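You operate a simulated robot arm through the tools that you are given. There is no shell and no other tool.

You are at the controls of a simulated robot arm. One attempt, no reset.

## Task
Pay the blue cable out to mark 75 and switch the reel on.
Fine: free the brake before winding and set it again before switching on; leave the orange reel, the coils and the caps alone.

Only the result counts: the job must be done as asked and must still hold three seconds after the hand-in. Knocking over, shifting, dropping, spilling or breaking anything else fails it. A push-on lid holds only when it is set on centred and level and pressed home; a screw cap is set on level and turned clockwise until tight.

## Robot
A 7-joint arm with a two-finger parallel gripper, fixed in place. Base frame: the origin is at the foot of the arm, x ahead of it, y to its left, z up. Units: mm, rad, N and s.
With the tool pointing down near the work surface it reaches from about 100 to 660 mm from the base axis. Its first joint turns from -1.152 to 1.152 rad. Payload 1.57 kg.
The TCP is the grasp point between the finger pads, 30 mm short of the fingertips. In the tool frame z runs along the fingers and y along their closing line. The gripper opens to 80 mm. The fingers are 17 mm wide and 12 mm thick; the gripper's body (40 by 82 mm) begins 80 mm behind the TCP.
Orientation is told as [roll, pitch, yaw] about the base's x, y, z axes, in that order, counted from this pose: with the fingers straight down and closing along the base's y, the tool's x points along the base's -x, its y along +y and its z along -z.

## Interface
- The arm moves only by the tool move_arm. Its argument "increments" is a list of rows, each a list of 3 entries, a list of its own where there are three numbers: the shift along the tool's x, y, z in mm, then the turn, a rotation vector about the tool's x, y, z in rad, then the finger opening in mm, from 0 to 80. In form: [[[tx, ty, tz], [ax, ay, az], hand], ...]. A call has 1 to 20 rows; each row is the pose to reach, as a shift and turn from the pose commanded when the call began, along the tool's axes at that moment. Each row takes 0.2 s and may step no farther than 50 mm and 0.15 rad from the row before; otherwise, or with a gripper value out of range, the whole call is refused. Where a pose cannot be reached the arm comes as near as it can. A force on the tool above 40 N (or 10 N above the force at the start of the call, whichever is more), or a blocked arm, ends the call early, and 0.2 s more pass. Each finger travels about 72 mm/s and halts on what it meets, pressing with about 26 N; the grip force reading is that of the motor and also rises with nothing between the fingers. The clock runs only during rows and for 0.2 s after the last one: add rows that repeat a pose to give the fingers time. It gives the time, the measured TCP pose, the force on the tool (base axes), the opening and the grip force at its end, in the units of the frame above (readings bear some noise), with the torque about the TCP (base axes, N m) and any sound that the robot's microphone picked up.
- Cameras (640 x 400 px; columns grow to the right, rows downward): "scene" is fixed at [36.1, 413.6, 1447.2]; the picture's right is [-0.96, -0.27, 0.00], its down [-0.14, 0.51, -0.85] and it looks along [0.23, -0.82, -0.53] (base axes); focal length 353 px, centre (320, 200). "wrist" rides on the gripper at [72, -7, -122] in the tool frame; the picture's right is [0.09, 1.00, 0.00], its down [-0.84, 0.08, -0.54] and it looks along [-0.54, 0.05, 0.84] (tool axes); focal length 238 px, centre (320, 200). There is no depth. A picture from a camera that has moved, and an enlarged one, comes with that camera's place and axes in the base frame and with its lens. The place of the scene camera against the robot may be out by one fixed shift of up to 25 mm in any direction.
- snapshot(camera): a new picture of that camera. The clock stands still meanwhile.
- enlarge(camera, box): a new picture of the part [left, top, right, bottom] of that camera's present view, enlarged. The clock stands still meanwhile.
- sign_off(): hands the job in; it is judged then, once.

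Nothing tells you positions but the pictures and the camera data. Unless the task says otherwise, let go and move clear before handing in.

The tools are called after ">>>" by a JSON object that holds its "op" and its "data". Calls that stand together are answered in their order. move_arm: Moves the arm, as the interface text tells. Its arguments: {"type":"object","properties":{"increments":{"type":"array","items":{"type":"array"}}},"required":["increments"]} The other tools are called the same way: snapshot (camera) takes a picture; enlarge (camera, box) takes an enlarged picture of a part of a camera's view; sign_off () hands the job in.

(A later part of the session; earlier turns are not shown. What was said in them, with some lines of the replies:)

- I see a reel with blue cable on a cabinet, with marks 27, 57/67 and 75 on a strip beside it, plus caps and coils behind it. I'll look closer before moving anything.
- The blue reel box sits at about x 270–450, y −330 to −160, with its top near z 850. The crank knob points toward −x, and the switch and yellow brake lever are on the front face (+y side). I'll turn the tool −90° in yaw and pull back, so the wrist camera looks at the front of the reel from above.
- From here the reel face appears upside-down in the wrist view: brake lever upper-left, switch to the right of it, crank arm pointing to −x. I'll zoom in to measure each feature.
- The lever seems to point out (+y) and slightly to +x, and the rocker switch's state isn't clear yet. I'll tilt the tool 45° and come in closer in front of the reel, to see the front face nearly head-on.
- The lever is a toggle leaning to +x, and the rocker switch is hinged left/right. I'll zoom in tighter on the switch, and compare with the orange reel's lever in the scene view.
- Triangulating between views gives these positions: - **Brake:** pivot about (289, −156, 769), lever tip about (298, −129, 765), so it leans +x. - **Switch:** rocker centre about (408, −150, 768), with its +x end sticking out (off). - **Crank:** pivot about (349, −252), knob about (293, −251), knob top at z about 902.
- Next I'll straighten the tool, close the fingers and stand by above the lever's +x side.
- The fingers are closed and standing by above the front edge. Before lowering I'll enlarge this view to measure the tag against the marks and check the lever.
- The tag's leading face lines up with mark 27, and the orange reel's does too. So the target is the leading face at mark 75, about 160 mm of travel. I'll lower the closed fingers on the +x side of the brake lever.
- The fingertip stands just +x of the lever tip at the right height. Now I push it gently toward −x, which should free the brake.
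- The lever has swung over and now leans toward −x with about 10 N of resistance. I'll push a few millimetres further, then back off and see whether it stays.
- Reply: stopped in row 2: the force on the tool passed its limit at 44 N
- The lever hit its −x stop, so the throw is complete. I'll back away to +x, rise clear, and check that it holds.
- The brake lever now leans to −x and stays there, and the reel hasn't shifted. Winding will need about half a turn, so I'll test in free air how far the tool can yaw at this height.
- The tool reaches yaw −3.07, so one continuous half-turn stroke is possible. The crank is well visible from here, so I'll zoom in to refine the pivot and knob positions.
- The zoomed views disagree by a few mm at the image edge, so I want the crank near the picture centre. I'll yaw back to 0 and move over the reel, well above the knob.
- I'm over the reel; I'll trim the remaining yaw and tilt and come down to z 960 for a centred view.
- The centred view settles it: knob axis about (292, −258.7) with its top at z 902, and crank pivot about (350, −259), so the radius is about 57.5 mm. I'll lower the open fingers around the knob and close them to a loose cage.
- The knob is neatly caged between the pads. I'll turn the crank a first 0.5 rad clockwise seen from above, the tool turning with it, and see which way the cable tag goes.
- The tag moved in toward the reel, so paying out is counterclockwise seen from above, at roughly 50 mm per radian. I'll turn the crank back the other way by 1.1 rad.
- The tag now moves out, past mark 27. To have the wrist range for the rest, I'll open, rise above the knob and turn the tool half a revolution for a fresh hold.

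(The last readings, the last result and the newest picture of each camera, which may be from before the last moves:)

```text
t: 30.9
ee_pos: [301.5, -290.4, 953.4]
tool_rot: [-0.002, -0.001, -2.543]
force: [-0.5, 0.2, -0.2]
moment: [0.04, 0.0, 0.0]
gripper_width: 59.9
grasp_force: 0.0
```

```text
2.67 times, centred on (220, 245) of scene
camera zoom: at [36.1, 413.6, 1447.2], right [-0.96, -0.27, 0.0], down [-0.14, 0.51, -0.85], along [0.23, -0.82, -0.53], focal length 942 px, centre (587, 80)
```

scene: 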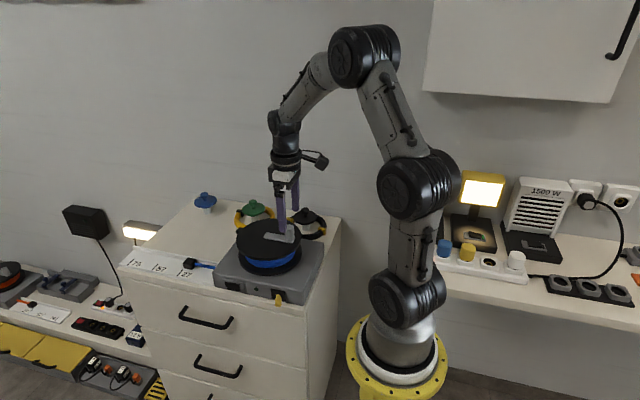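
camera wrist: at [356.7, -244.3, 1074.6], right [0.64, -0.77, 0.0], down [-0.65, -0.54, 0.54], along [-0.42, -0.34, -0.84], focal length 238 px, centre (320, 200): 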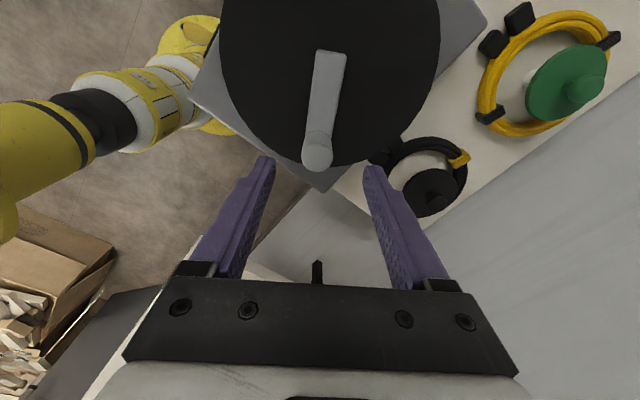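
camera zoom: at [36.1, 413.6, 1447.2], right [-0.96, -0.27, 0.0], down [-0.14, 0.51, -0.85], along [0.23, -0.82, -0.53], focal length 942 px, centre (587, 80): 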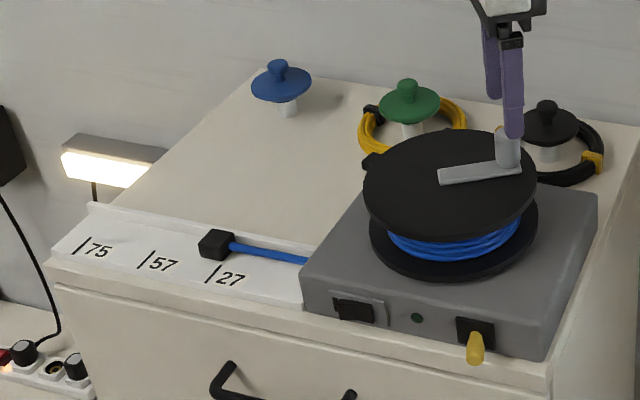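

The knob stayed put and sits between the open fingers. I'll lower around it and close to the loose cage again.

>>> {"op": "move_arm", "data": {"increments": [[[0, 0, 15], [0, 0, 0], 60], [[0, 0, 35], [0, 0, 0], 60], [[0, 0, 50], [0, 0, 0], 60], [[0, 0, 50], [0, 0, 0], 45], [[0, 0, 50], [0, 0, 0], 29], [[0, 0, 50], [0, 0, 0], 29], [[0, 0, 50], [0, 0, 0], 29]]}}

>>> {"op": "snapshot", "data": {"camera": "wrist"}}

```text
t: 32.5
ee_pos: [300.9, -290.7, 902.8]
tool_rot: [-0.002, -0.001, -2.542]
force: [-0.4, 0.0, -0.3]
moment: [0.02, -0.01, 0.02]
gripper_width: 29.0
grasp_force: 0.1
```

```text
taken
camera wrist: at [356.4, -244.3, 1024.5], right [0.64, -0.77, 0.0], down [-0.65, -0.54, 0.54], along [-0.42, -0.35, -0.84], focal length 238 px, centre (320, 200)
```

wrist: 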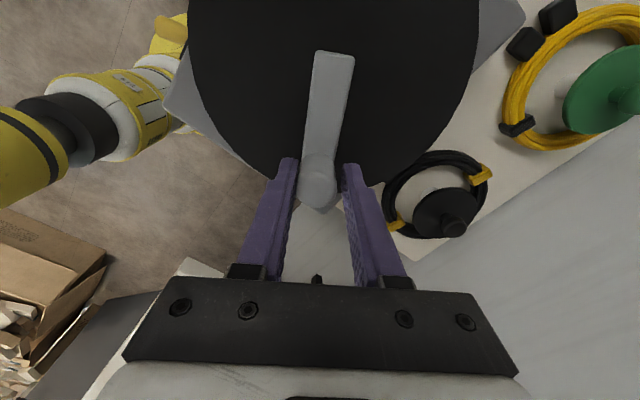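

The knob is caged again. Now I turn the crank 1.6 rad counterclockwise, the tool following the circle.

>>> {"op": "move_arm", "data": {"increments": [[[0.3, 5.7, 0], [0, 0, -0.1], 29], [[1.1, 11.4, 0], [0, 0, -0.2], 29], [[2.6, 17, 0], [0, 0, -0.3], 29], [[4.5, 22.4, 0], [0, 0, -0.4], 29], [[7, 27.6, 0], [0, 0, -0.5], 29], [[10, 32.5, 0], [0, 0, -0.6], 29], [[13.5, 37, 0], [0, 0, -0.7], 29], [[17.4, 41.2, 0], [0, 0, -0.8], 29], [[21.8, 45, 0], [0, 0, -0.9], 29], [[26.4, 48.4, 0], [0, 0, -1.0], 29], [[31.4, 51.2, 0], [0, 0, -1.1], 29], [[36.7, 53.6, 0], [0, 0, -1.2], 29], [[42.1, 55.4, 0], [0, 0, -1.3], 29], [[47.7, 56.7, 0], [0, 0, -1.4], 29], [[53.4, 57.4, 0], [0, 0, -1.5], 29], [[59.2, 57.5, 0], [0, 0, -1.6], 29], [[59.2, 57.5, 0], [0, 0, -1.6], 29]]}}

>>> {"op": "enlarge", "data": {"camera": "scene", "box": [100, 180, 340, 310]}}

>>> {"op": "snapshot", "data": {"camera": "wrist"}}

```text
t: 36.1
ee_pos: [383.5, -303.2, 903.3]
tool_rot: [-0.001, 0.0, -0.942]
force: [0.5, -0.4, 0.3]
moment: [0.02, -0.04, 0.02]
gripper_width: 29.4
grasp_force: 0.3
```

```text
2.67 times, centred on (220, 245) of scene
camera zoom: at [36.1, 413.6, 1447.2], right [-0.96, -0.27, 0.0], down [-0.14, 0.51, -0.85], along [0.23, -0.82, -0.53], focal length 942 px, centre (587, 80)
```

zoom: 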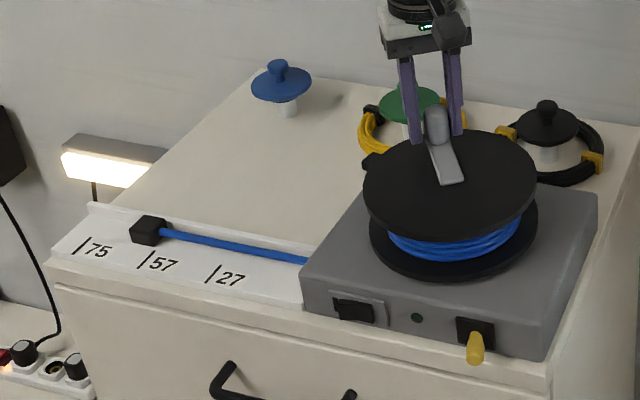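

```text
taken
camera wrist: at [334.7, -249.6, 1024.9], right [0.75, 0.66, 0.0], down [0.56, -0.63, 0.54], along [0.36, -0.41, -0.84], focal length 238 px, centre (320, 200)
```

wrist: 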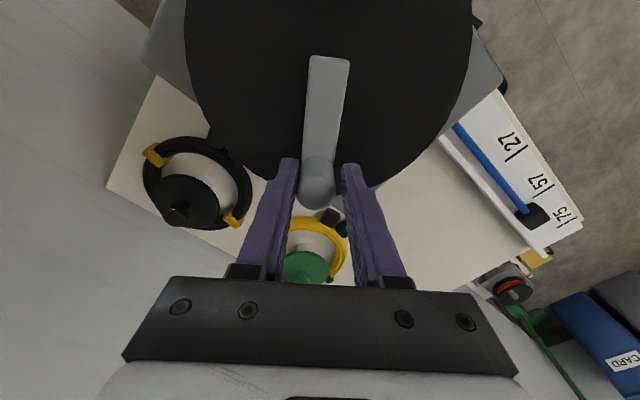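

The tag is well past 57, with roughly 50 mm to go. I'll zoom in for an accurate reading before continuing.

>>> {"op": "enlarge", "data": {"camera": "wrist", "box": [480, 130, 600, 250]}}

>>> {"op": "enlarge", "data": {"camera": "scene", "box": [115, 240, 225, 300]}}

```text
3.33 times, centred on (540, 190) of wrist
camera zoom: at [334.7, -249.6, 1024.9], right [0.75, 0.66, 0.0], down [0.56, -0.63, 0.54], along [0.36, -0.41, -0.84], focal length 794 px, centre (-413, 233)
```

zoom: 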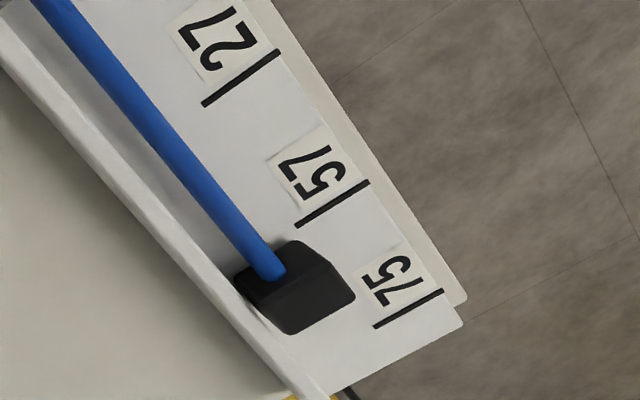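

```text
5.82 times, centred on (170, 270) of scene
camera zoom: at [36.1, 413.6, 1447.2], right [-0.96, -0.27, 0.0], down [-0.14, 0.51, -0.85], along [0.23, -0.82, -0.53], focal length 2056 px, centre (1193, -207)
```

zoom: 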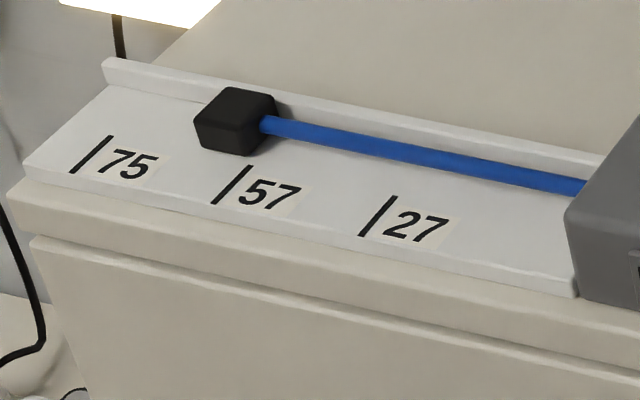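

The leading face has about 48 mm to go, which at ~51 mm/rad is about 0.93 rad. I'll turn 0.8 rad first and then finish in small steps.

>>> {"op": "move_arm", "data": {"increments": [[[0.3, 5.7, 0], [0, 0, -0.1], 29], [[1.1, 11.4, 0], [0, 0, -0.2], 29], [[2.6, 17, 0], [0, 0, -0.3], 29], [[4.5, 22.4, 0], [0, 0, -0.4], 29], [[7, 27.6, 0], [0, 0, -0.5], 29], [[10, 32.5, 0], [0, 0, -0.6], 29], [[13.5, 37, 0], [0, 0, -0.7], 29], [[17.4, 41.2, 0], [0, 0, -0.8], 29], [[17.4, 41.2, 0], [0, 0, -0.8], 29]]}}

>>> {"op": "snapshot", "data": {"camera": "wrist"}}

>>> {"op": "enlarge", "data": {"camera": "scene", "box": [115, 240, 225, 300]}}

>>> {"op": "enlarge", "data": {"camera": "scene", "box": [110, 240, 160, 280]}}

```text
t: 38.1
ee_pos: [406.2, -265.5, 903.9]
tool_rot: [-0.001, -0.001, -0.14]
force: [0.3, 0.7, -0.5]
moment: [-0.02, 0.0, 0.0]
gripper_width: 29.2
grasp_force: 0.2
```

```text
taken
camera wrist: at [333.3, -262.0, 1025.2], right [0.05, 1.0, 0.0], down [0.84, -0.04, 0.54], along [0.54, -0.03, -0.84], focal length 238 px, centre (320, 200)
```

wrist: 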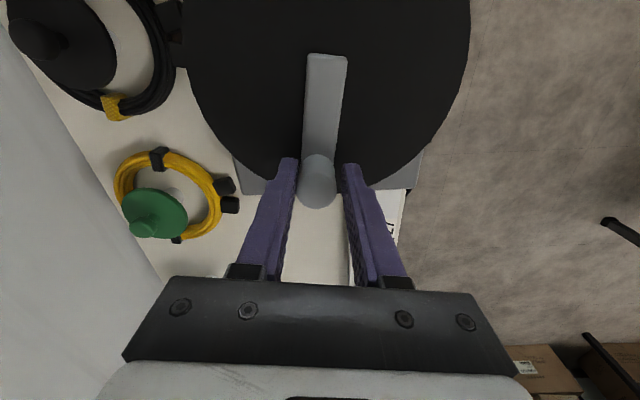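

```text
5.82 times, centred on (170, 270) of scene
camera zoom: at [36.1, 413.6, 1447.2], right [-0.96, -0.27, 0.0], down [-0.14, 0.51, -0.85], along [0.23, -0.82, -0.53], focal length 2056 px, centre (1193, -207)
```

zoom: 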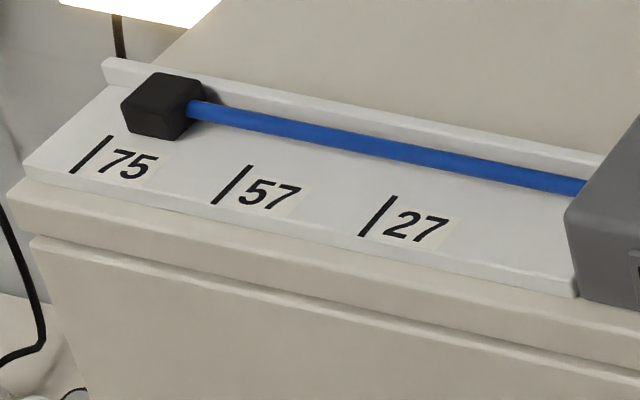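

```text
10.00 times, centred on (135, 260) of scene
camera zoom: at [36.1, 413.6, 1447.2], right [-0.96, -0.27, 0.0], down [-0.14, 0.51, -0.85], along [0.23, -0.82, -0.53], focal length 3534 px, centre (2170, -400)
```

zoom: 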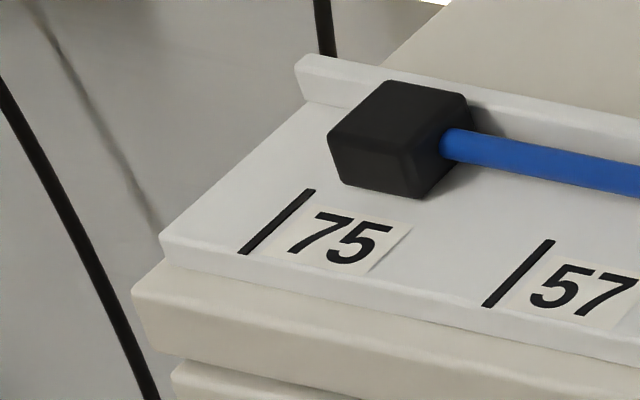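

The leading face is about 5 mm short of the 75 line. I'll turn the crank 0.10 rad more and re-measure.

>>> {"op": "move_arm", "data": {"increments": [[[0.1, 2.9, 0], [0, 0, -0.05], 29], [[0.3, 5.7, 0], [0, 0, -0.1], 29], [[0.3, 5.7, 0], [0, 0, -0.1], 29]]}}

>>> {"op": "enlarge", "data": {"camera": "scene", "box": [110, 240, 160, 280]}}

```text
t: 39.0
ee_pos: [405.4, -261.5, 902.9]
tool_rot: [0.002, 0.0, -0.041]
force: [0.0, 0.1, -0.4]
moment: [-0.03, 0.0, 0.01]
gripper_width: 29.3
grasp_force: 0.2
```

```text
10.00 times, centred on (135, 260) of scene
camera zoom: at [36.1, 413.6, 1447.2], right [-0.96, -0.27, 0.0], down [-0.14, 0.51, -0.85], along [0.23, -0.82, -0.53], focal length 3534 px, centre (2170, -400)
```

zoom: 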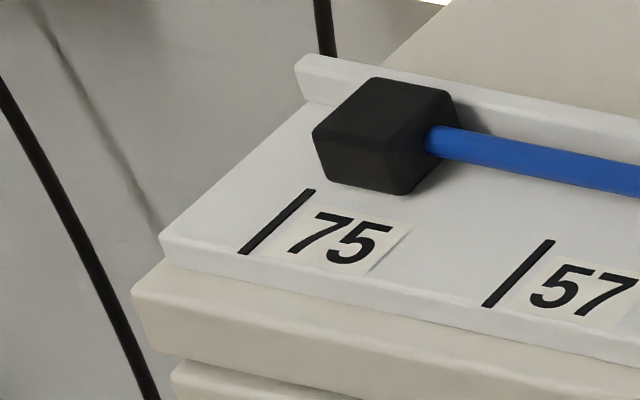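

The leading face now sits on the 75 line. I'll open the fingers and rise straight off the knob, then verify with the wrist camera.

>>> {"op": "move_arm", "data": {"increments": [[[0, 0, 0], [0, 0, 0], 45], [[0, 0, 0], [0, 0, 0], 60], [[0, 0, -15], [0, 0, 0], 60], [[0, 0, -45], [0, 0, 0], 70], [[0, 0, -90], [0, 0, 0], 80], [[0, 0, -110], [0, 0, 0], 80], [[0, 0, -110], [0, 0, 0], 80]]}}

>>> {"op": "snapshot", "data": {"camera": "wrist"}}

>>> {"op": "enlarge", "data": {"camera": "scene", "box": [110, 240, 160, 280]}}

```text
t: 40.5
ee_pos: [406.9, -260.0, 1013.3]
tool_rot: [0.0, 0.001, -0.041]
force: [-0.2, 0.1, -0.7]
moment: [0.0, 0.05, 0.0]
gripper_width: 80.0
grasp_force: 0.1
```

```text
taken
camera wrist: at [333.8, -263.2, 1135.6], right [-0.05, 1.0, 0.0], down [0.84, 0.04, 0.54], along [0.54, 0.03, -0.84], focal length 238 px, centre (320, 200)
```

wrist: 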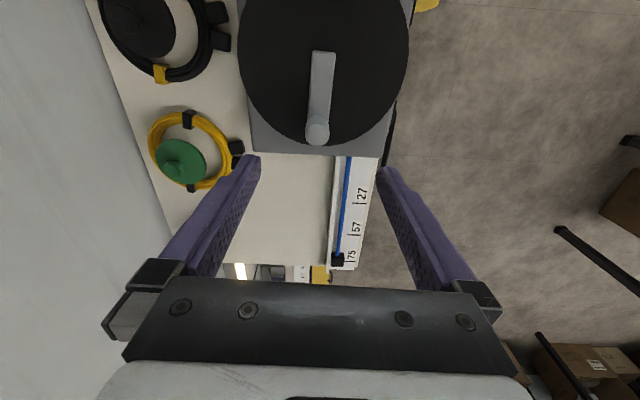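

```text
10.00 times, centred on (135, 260) of scene
camera zoom: at [36.1, 413.6, 1447.2], right [-0.96, -0.27, 0.0], down [-0.14, 0.51, -0.85], along [0.23, -0.82, -0.53], focal length 3534 px, centre (2170, -400)
```

zoom: 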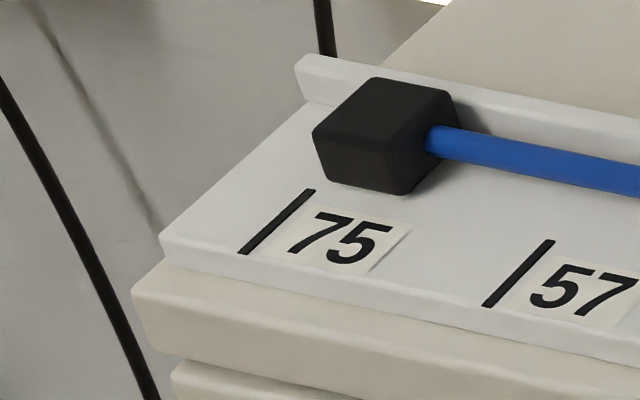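

>>> {"op": "enlarge", "data": {"camera": "wrist", "box": [310, 170, 390, 275]}}

>>> {"op": "enlarge", "data": {"camera": "wrist", "box": [322, 240, 366, 274]}}

```text
3.81 times, centred on (350, 222) of wrist
camera zoom: at [333.8, -263.2, 1135.6], right [-0.05, 1.0, 0.0], down [0.84, 0.04, 0.54], along [0.54, 0.03, -0.84], focal length 908 px, centre (206, 114)
```

zoom: 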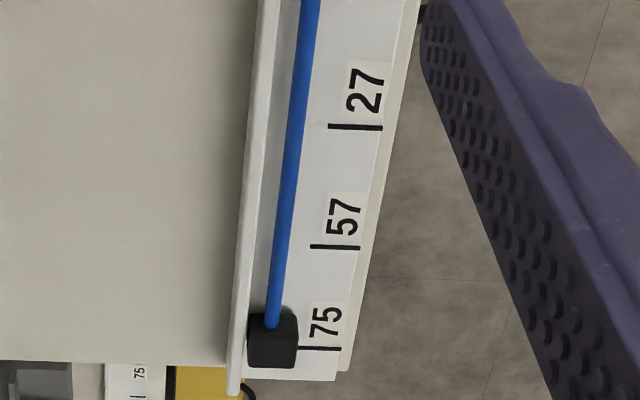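

```text
11.76 times, centred on (344, 257) of wrist
camera zoom: at [333.8, -263.2, 1135.6], right [-0.05, 1.0, 0.0], down [0.84, 0.04, 0.54], along [0.54, 0.03, -0.84], focal length 2804 px, centre (38, -471)
```

zoom: 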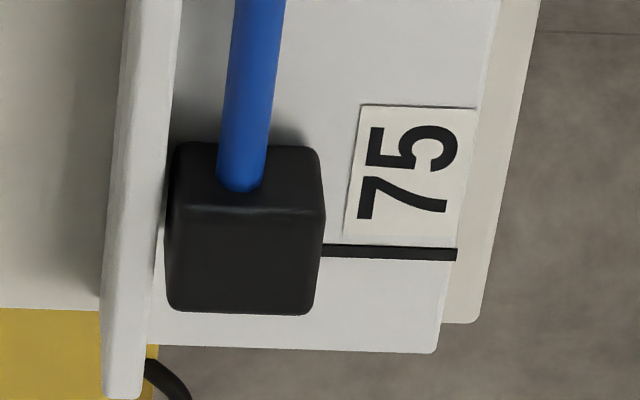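

The wrist view agrees: the leading face is within about 1.5 mm of the 75 line. Next I'll re-set the brake, moving with closed fingers to stand by above the −x side of the lever.

>>> {"op": "move_arm", "data": {"increments": [[[14, 12, 0], [0, 0, 0.139], 60], [[28, 24, 0], [0, 0, 0.278], 40], [[43, 36, 0], [0, 0, 0.417], 20], [[57, 48, 0], [0, 0, 0.556], 0], [[71, 61, 5], [0, 0, 0.695], 0], [[86, 73, 10], [0, 0, 0.834], 0], [[100, 85, 15], [0, 0, 0.973], 0], [[114, 97, 20], [0, 0, 1.112], 0], [[128, 109, 25], [0, 0, 1.251], 0], [[143, 121, 30], [0, 0, 1.39], 0], [[157.6, 133.7, 40], [0, 0, 1.529], 0], [[157.6, 133.7, 40], [0, 0, 1.529], 0]]}}

>>> {"op": "snapshot", "data": {"camera": "wrist"}}

>>> {"op": "enlarge", "data": {"camera": "wrist", "box": [240, 100, 440, 220]}}

```text
t: 43.1
ee_pos: [253.5, -119.6, 974.2]
tool_rot: [0.001, 0.001, -1.573]
force: [-0.2, 0.2, 0.1]
moment: [0.02, 0.02, 0.02]
gripper_width: 0.0
grasp_force: 20.9
```

```text
taken
camera wrist: at [247.6, -47.8, 1095.5], right [1.0, 0.09, 0.0], down [0.08, -0.84, 0.54], along [0.05, -0.54, -0.84], focal length 238 px, centre (320, 200)
```

wrist: 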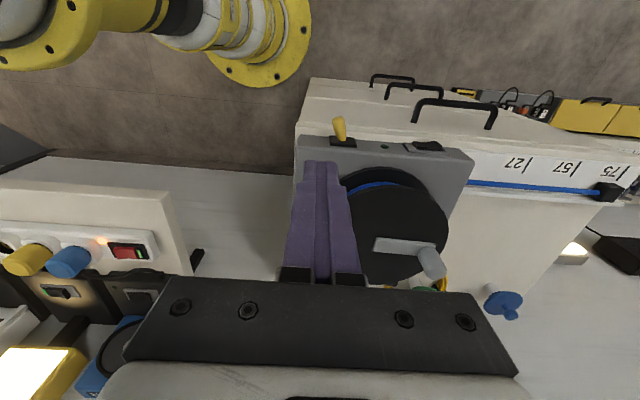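

```text
3.20 times, centred on (340, 160) of wrist
camera zoom: at [247.6, -47.8, 1095.5], right [1.0, 0.09, 0.0], down [0.08, -0.84, 0.54], along [0.05, -0.54, -0.84], focal length 763 px, centre (256, 328)
```

zoom: 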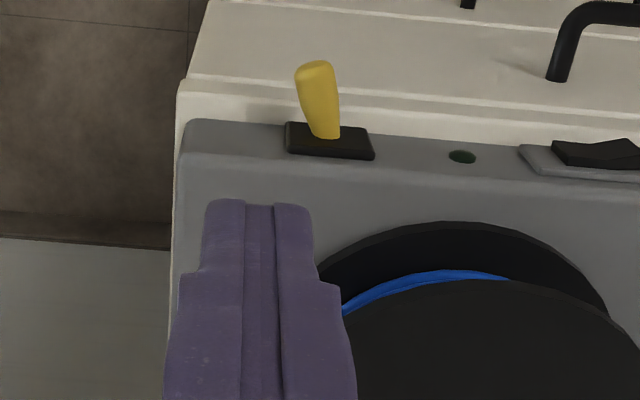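

The lever tip is at about x 280. I'll lower the closed fingers at x 252, just −x of it.

>>> {"op": "move_arm", "data": {"increments": [[[-5, -1.5, 40], [0, 0, 0], 0], [[-10, -1.5, 80], [0, 0, 0], 0], [[-15.4, -1.5, 115], [0, 0, 0], 0], [[-15.4, -1.5, 145], [0, 0, 0], 0], [[-15.4, -1.5, 165], [0, 0, 0], 0], [[-15.4, -1.5, 180], [0, 0, 0], 0], [[-15.4, -1.5, 187], [0, 0, 0], 0], [[-15.4, -1.5, 187], [0, 0, 0], 0]]}}

>>> {"op": "enlarge", "data": {"camera": "wrist", "box": [240, 100, 440, 220]}}

```text
t: 45.0
ee_pos: [253.4, -136.5, 785.7]
tool_rot: [0.0, 0.0, -1.569]
force: [-0.1, 0.0, -0.6]
moment: [0.01, 0.01, 0.01]
gripper_width: 0.2
grasp_force: 21.2
```

```text
3.20 times, centred on (340, 160) of wrist
camera zoom: at [245.7, -63.7, 908.2], right [1.0, 0.09, 0.0], down [0.08, -0.84, 0.54], along [0.05, -0.54, -0.84], focal length 763 px, centre (256, 328)
```

zoom: 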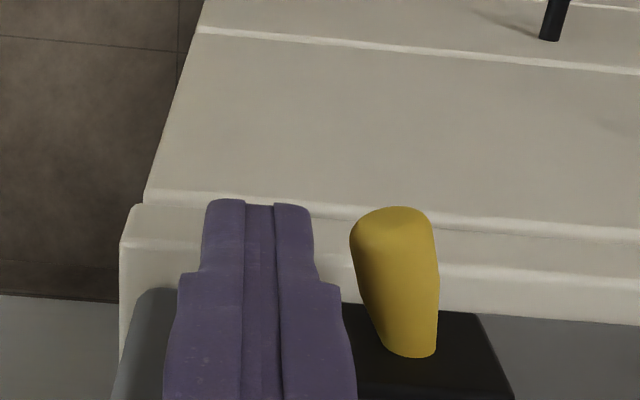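

The fingertip is beside the lever, on its −x side. Now I push it toward +x to set the brake.

>>> {"op": "move_arm", "data": {"increments": [[[0, 6, 0], [0, 0, 0], 0], [[0, 10, 0], [0, 0, 0], 0], [[0, 14, 0], [0, 0, 0], 0], [[0, 18, 0], [0, 0, 0], 0], [[0, 21, 0], [0, 0, 0], 0], [[0, 24, 0], [0, 0, 0], 0]]}}

>>> {"op": "enlarge", "data": {"camera": "wrist", "box": [240, 100, 440, 220]}}

```text
t: 46.4
ee_pos: [277.3, -135.7, 786.0]
tool_rot: [-0.002, 0.003, -1.57]
force: [-1.0, -0.4, 0.1]
moment: [-0.02, -0.01, -0.01]
gripper_width: 0.1
grasp_force: 20.9
```

```text
3.20 times, centred on (340, 160) of wrist
camera zoom: at [269.8, -63.3, 908.0], right [1.0, 0.09, 0.0], down [0.08, -0.84, 0.54], along [0.05, -0.54, -0.84], focal length 763 px, centre (256, 328)
```

zoom: 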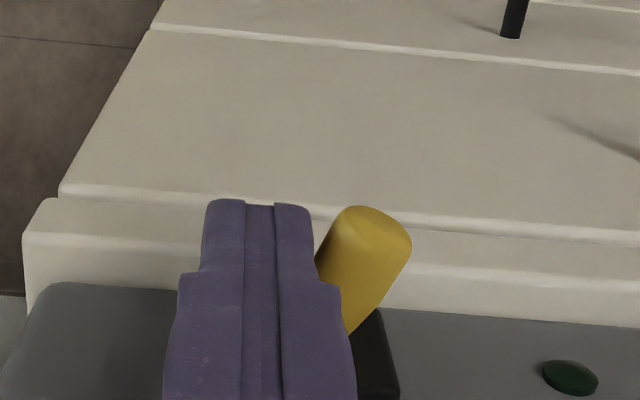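

The lever has gone over to +x with little force left. I'll nudge 3 mm further to make sure it's at its stop, then back off.

>>> {"op": "move_arm", "data": {"increments": [[[0, 1, 0], [0, 0, 0], 0], [[0, 2, 0], [0, 0, 0], 0], [[0, 3, 0], [0, 0, 0], 0]]}}

>>> {"op": "enlarge", "data": {"camera": "wrist", "box": [240, 100, 440, 220]}}

```text
t: 47.1
ee_pos: [277.5, -134.3, 786.7]
tool_rot: [-0.005, 0.003, -1.57]
force: [-18.4, -8.3, 7.2]
moment: [-0.24, 0.27, -0.25]
gripper_width: 0.1
grasp_force: 21.2
```

```text
3.20 times, centred on (340, 160) of wrist
camera zoom: at [271.2, -63.0, 907.9], right [1.0, 0.09, -0.01], down [0.08, -0.84, 0.54], along [0.04, -0.54, -0.84], focal length 763 px, centre (256, 328)
```

zoom: 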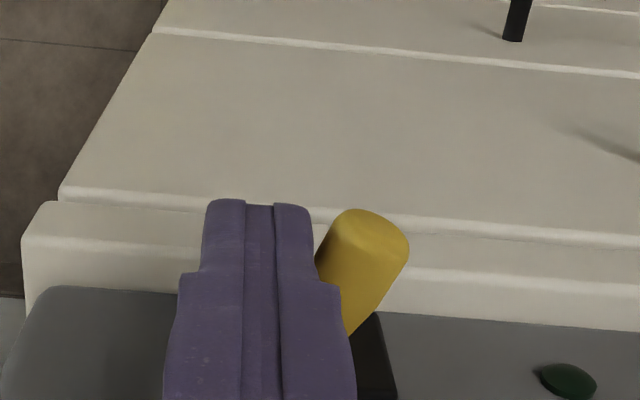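

The lever is firmly at its +x stop. I'll back off, rise clear and check the lever, tag and reel.

>>> {"op": "move_arm", "data": {"increments": [[[0, -6, 0], [0, 0, 0], 0], [[0, -20, 0], [0, 0, 0], 0], [[0, -22, -30], [0, 0, 0], 0], [[10, -22, -70], [0, 0, 0], 0], [[20, -22, -110], [0, 0, 0], 0], [[30, -22, -140], [0, 0, 0], 0], [[30, -22, -140], [0, 0, 0], 0]]}}

>>> {"op": "enlarge", "data": {"camera": "wrist", "box": [240, 100, 480, 240]}}

>>> {"op": "enlarge", "data": {"camera": "scene", "box": [100, 210, 340, 320]}}

>>> {"op": "enlarge", "data": {"camera": "scene", "box": [110, 240, 160, 280]}}

```text
t: 48.8
ee_pos: [259.0, -105.4, 926.8]
tool_rot: [-0.003, 0.0, -1.571]
force: [0.1, 0.0, 0.0]
moment: [0.04, -0.03, 0.01]
gripper_width: 0.1
grasp_force: 21.5
```

```text
2.67 times, centred on (360, 170) of wrist
camera zoom: at [251.6, -33.4, 1049.4], right [1.0, 0.09, 0.0], down [0.08, -0.84, 0.54], along [0.05, -0.54, -0.84], focal length 636 px, centre (213, 280)
```

zoom: 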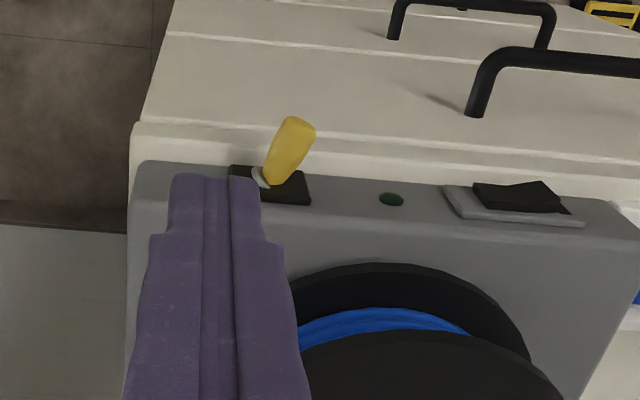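

```text
2.67 times, centred on (220, 265) of scene
camera zoom: at [36.1, 413.6, 1447.2], right [-0.96, -0.27, 0.0], down [-0.14, 0.51, -0.85], along [0.23, -0.82, -0.53], focal length 942 px, centre (587, 27)
```

zoom: 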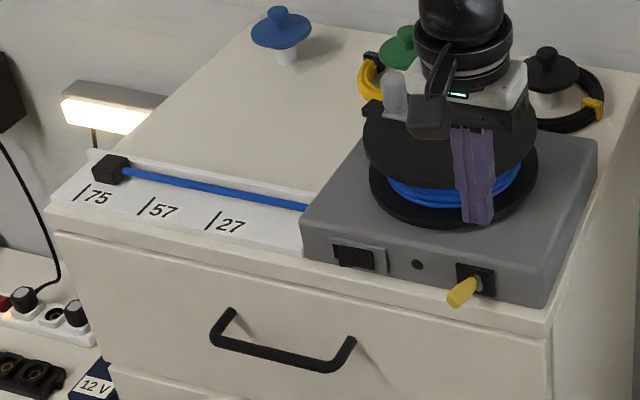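

```text
10.00 times, centred on (135, 260) of scene
camera zoom: at [36.1, 413.6, 1447.2], right [-0.96, -0.27, 0.0], down [-0.14, 0.51, -0.85], along [0.23, -0.82, -0.53], focal length 3534 px, centre (2170, -400)
```

zoom: 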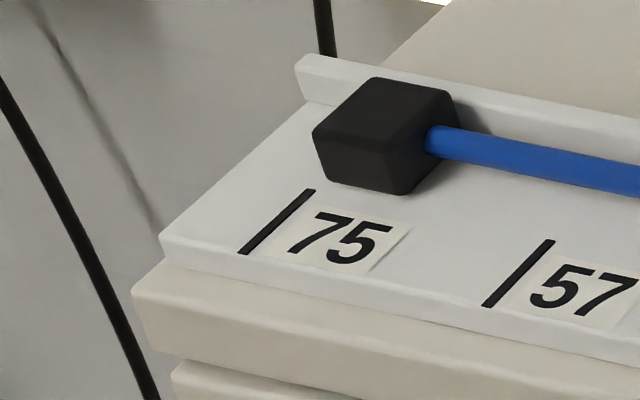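

The brake is set again and the tag holds at 75. Next I'll move the closed fingers in front of the rocker's protruding +x end, at about x 423.

>>> {"op": "move_arm", "data": {"increments": [[[-2, 33, 0], [0, 0, 0], 0], [[-4, 66, 0], [0, 0, 0], 0], [[-6, 99, 0], [0, 0, 0], 0], [[-8, 132, 0], [0, 0, 0], 0], [[-8, 164, 0], [0, 0, 0], 0], [[-8, 165, 35], [0, 0, 0], 0], [[-8, 165, 70], [0, 0, 0], 0], [[-8, 165, 105], [0, 0, 0], 0], [[-8, 165, 130], [0, 0, 0], 0], [[-8, 165, 140], [0, 0, 0], 0], [[-8, 165, 140], [0, 0, 0], 0]]}}

>>> {"op": "enlarge", "data": {"camera": "wrist", "box": [220, 120, 420, 250]}}

>>> {"op": "enlarge", "data": {"camera": "scene", "box": [190, 230, 310, 310]}}

```text
t: 51.1
ee_pos: [423.3, -113.9, 784.6]
tool_rot: [-0.001, 0.002, -1.571]
force: [0.7, -0.5, -0.6]
moment: [0.0, 0.0, -0.02]
gripper_width: 0.0
grasp_force: 20.8
```

```text
3.08 times, centred on (320, 185) of wrist
camera zoom: at [416.1, -41.4, 907.5], right [1.0, 0.09, 0.0], down [0.08, -0.84, 0.54], along [0.05, -0.54, -0.84], focal length 733 px, centre (320, 246)
```

zoom: 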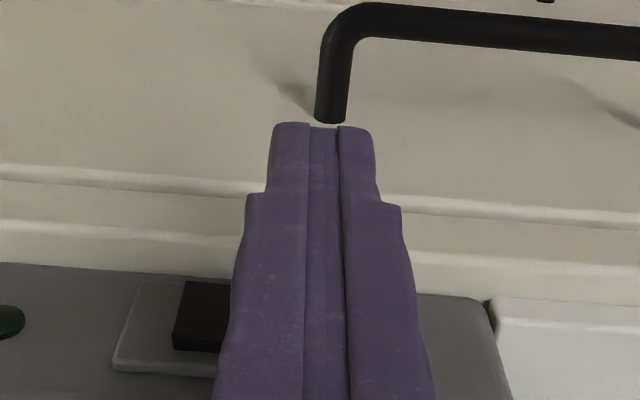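

```text
5.00 times, centred on (250, 270) of scene
camera zoom: at [36.1, 413.6, 1447.2], right [-0.96, -0.27, 0.0], down [-0.14, 0.51, -0.85], along [0.23, -0.82, -0.53], focal length 1767 px, centre (670, -150)
```

zoom: 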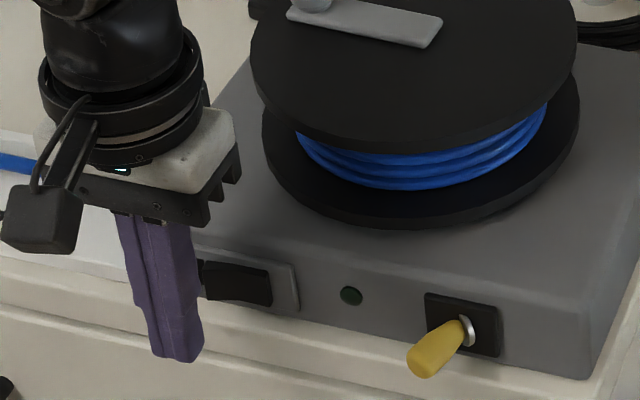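

The fingers hang in front of the +x half of the rocker. I'll press in −y in small steps.

>>> {"op": "move_arm", "data": {"increments": [[[-10, 0, 0], [0, 0, 0], 0], [[-18, 0, 0], [0, 0, 0], 0], [[-22, 0, 0], [0, 0, 0], 0], [[-24, 0, 0], [0, 0, 0], 0], [[-26, 0, 0], [0, 0, 0], 0], [[-28, 0, 0], [0, 0, 0], 0], [[-29.5, 0, 0], [0, 0, 0], 0]]}}

>>> {"op": "enlarge", "data": {"camera": "wrist", "box": [220, 120, 420, 250]}}

>>> {"op": "enlarge", "data": {"camera": "scene", "box": [190, 230, 310, 310]}}

```text
t: 52.8
ee_pos: [423.2, -142.4, 785.9]
tool_rot: [-0.002, 0.002, -1.57]
force: [1.2, 6.5, 1.0]
moment: [0.02, -0.08, 0.02]
gripper_width: 0.0
grasp_force: 21.4
heard: click
```

```text
3.08 times, centred on (320, 185) of wrist
camera zoom: at [415.8, -70.2, 908.0], right [1.0, 0.09, 0.0], down [0.08, -0.84, 0.54], along [0.05, -0.54, -0.84], focal length 733 px, centre (320, 246)
```

zoom: 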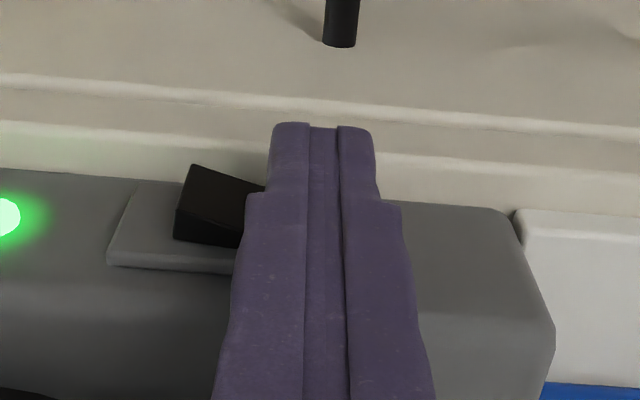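

```text
5.00 times, centred on (250, 270) of scene
camera zoom: at [36.1, 413.7, 1447.1], right [-0.96, -0.27, 0.0], down [-0.14, 0.51, -0.85], along [0.23, -0.82, -0.53], focal length 1767 px, centre (670, -150)
```

zoom: 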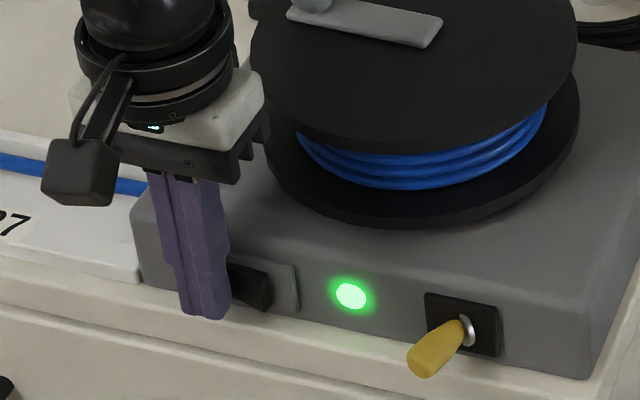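

The switch clicked and the lamp is green, so the reel is on. I'll back straight off in +y, rise clear and check everything.

>>> {"op": "move_arm", "data": {"increments": [[[5, 0, 0], [0, 0, 0], 0], [[20, 0, 0], [0, 0, 0], 0], [[35, 0, -10], [0, 0, 0], 0], [[45, 0, -50], [0, 0, 0], 0], [[55, 0, -95], [0, 0, 0], 0], [[65, -30, -140], [0, 0, 0], 0], [[75, -60, -185], [0, 0, 0], 20], [[85, -80, -220], [0, 0, 0], 40], [[85, -80, -220], [0, 0, 0], 60], [[85, -80, -220], [0, 0, 0], 80], [[85, -80, -220], [0, 0, 0], 80]]}}

>>> {"op": "snapshot", "data": {"camera": "scene"}}

>>> {"op": "snapshot", "data": {"camera": "wrist"}}

>>> {"op": "enlarge", "data": {"camera": "scene", "box": [100, 180, 340, 320]}}

>>> {"op": "enlarge", "data": {"camera": "scene", "box": [110, 240, 160, 280]}}

```text
refused: row 6 steps farther than a row can; nothing moved
```

```text
taken
```

scene: 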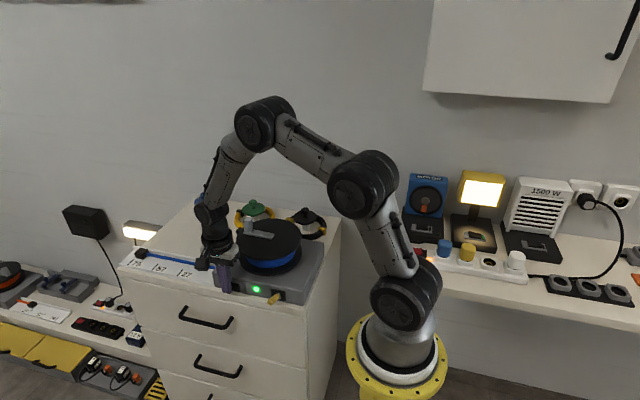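

```text
taken
camera wrist: at [415.8, -70.2, 908.0], right [1.0, 0.09, 0.0], down [0.08, -0.84, 0.54], along [0.05, -0.54, -0.84], focal length 238 px, centre (320, 200)
```

wrist: 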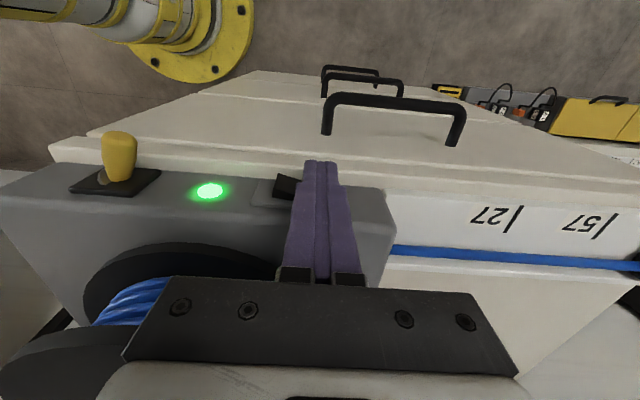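

```text
2.67 times, centred on (220, 250) of scene
camera zoom: at [36.1, 413.7, 1447.1], right [-0.96, -0.27, 0.0], down [-0.14, 0.51, -0.85], along [0.23, -0.82, -0.53], focal length 942 px, centre (587, 67)
```

zoom: 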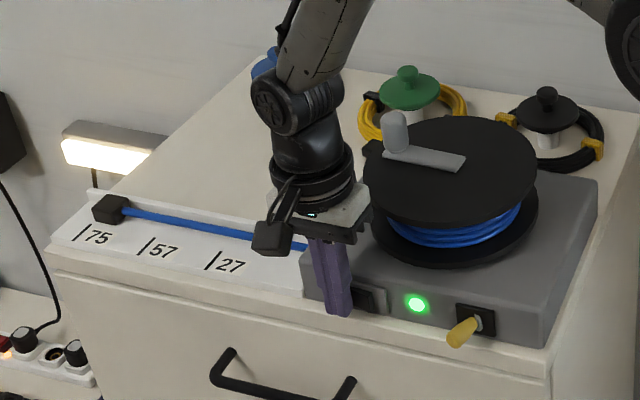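

```text
10.00 times, centred on (135, 260) of scene
camera zoom: at [36.1, 413.7, 1447.1], right [-0.96, -0.27, 0.0], down [-0.14, 0.51, -0.85], along [0.23, -0.82, -0.53], focal length 3534 px, centre (2170, -400)
```

zoom: 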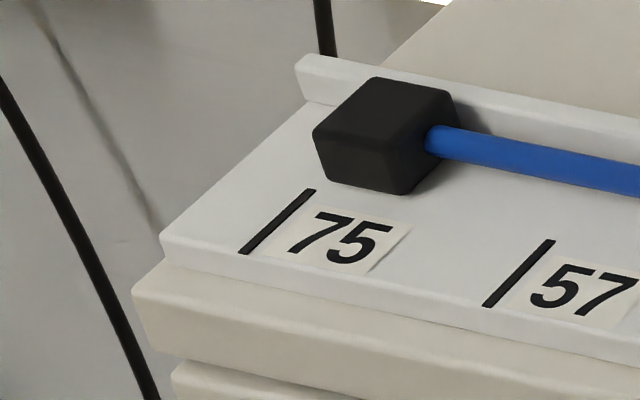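

That move was refused because one row stepped too far, so nothing moved; the lamp is still green and the tag is still on 75. I'll repeat the retreat in smaller steps.

>>> {"op": "move_arm", "data": {"increments": [[[5, 0, 0], [0, 0, 0], 0], [[20, 0, 0], [0, 0, 0], 0], [[35, 0, -10], [0, 0, 0], 0], [[42, 0, -45], [0, 0, 0], 0], [[48, 0, -85], [0, 0, 0], 0], [[54, 0, -125], [0, 0, 0], 0], [[60, 0, -165], [0, 0, 0], 0], [[66, 0, -200], [0, 0, 0], 20], [[66, 0, -220], [0, 0, 0], 40], [[66, 0, -220], [0, 0, 0], 60], [[66, 0, -220], [0, 0, 0], 80], [[66, 0, -220], [0, 0, 0], 80]]}}

>>> {"op": "snapshot", "data": {"camera": "scene"}}

>>> {"op": "snapshot", "data": {"camera": "wrist"}}

>>> {"op": "enlarge", "data": {"camera": "scene", "box": [100, 180, 340, 320]}}

>>> {"op": "enlarge", "data": {"camera": "wrist", "box": [420, 130, 560, 230]}}

```text
t: 55.4
ee_pos: [422.4, -77.5, 1005.7]
tool_rot: [-0.002, -0.001, -1.571]
force: [-0.2, -0.3, 0.1]
moment: [0.01, -0.02, 0.01]
gripper_width: 80.0
grasp_force: 0.0
```

```text
taken
```

scene: 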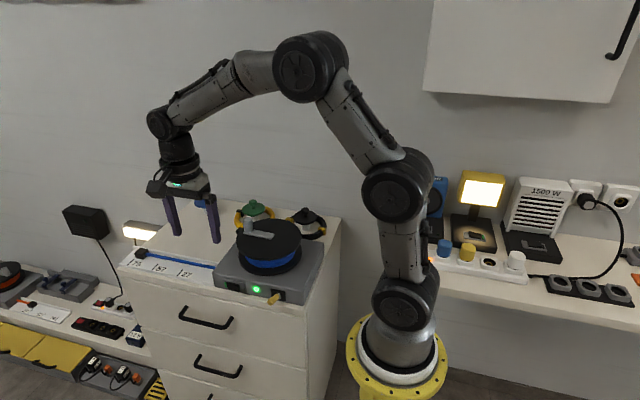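

```text
taken
camera wrist: at [416.0, -4.7, 1128.2], right [1.0, 0.09, 0.0], down [0.08, -0.84, 0.54], along [0.05, -0.54, -0.84], focal length 238 px, centre (320, 200)
```

wrist: 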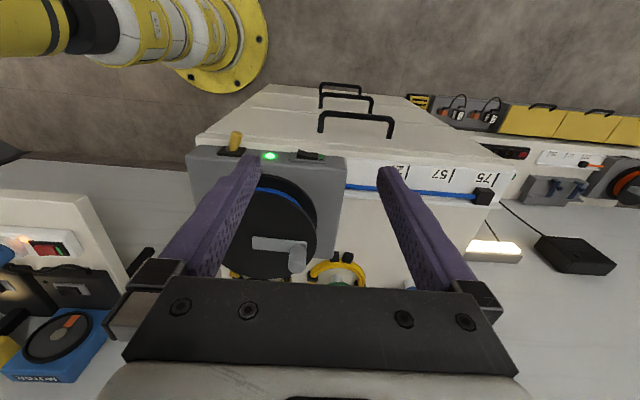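

```text
2.67 times, centred on (220, 250) of scene
camera zoom: at [36.1, 413.6, 1447.2], right [-0.96, -0.27, 0.0], down [-0.14, 0.51, -0.85], along [0.23, -0.82, -0.53], focal length 942 px, centre (587, 67)
```

zoom: 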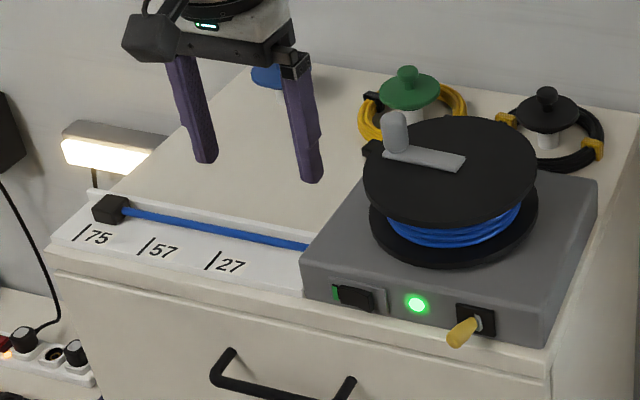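

```text
4.00 times, centred on (490, 180) of wrist
camera zoom: at [416.0, -4.7, 1128.2], right [1.0, 0.09, 0.0], down [0.08, -0.84, 0.54], along [0.05, -0.54, -0.84], focal length 953 px, centre (-360, 280)
```

zoom: 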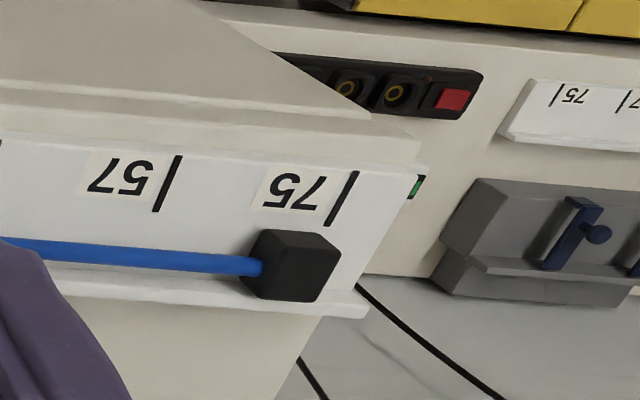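

The lamp is green, the brake lever is back at +x, and the tag's leading face is on the 75 line, in the same relation it had to 27 at the start. The coils, caps and orange reel look untouched and the arm is clear, so I'm handing in.

>>> {"op": "sign_off", "data": {}}

```text
The job is handed in.
```

The blue cable is paid out to mark 75 and the reel is switched on. I've handed the job in, and no verdict came back.

- **Cable:** the black tag's leading face sits on the 75 line, to within about 1.5 mm. I took the leading face as the pointer because it lined up with 27 at the start. If the tag's centre is what counts, it is about 13 mm short.
- **Winding:** I freed the brake first. My first half-radian of crank went the wrong way and pulled in about 25 mm of cable, so I reversed and paid out from there.
- **Brake and switch:** I pushed the brake lever back to its stop before switching on. The switch clicked and the lamp is green.
- **Everything else:** the orange reel, the coils and the caps were not touched. The gripper is open and clear of the bench.
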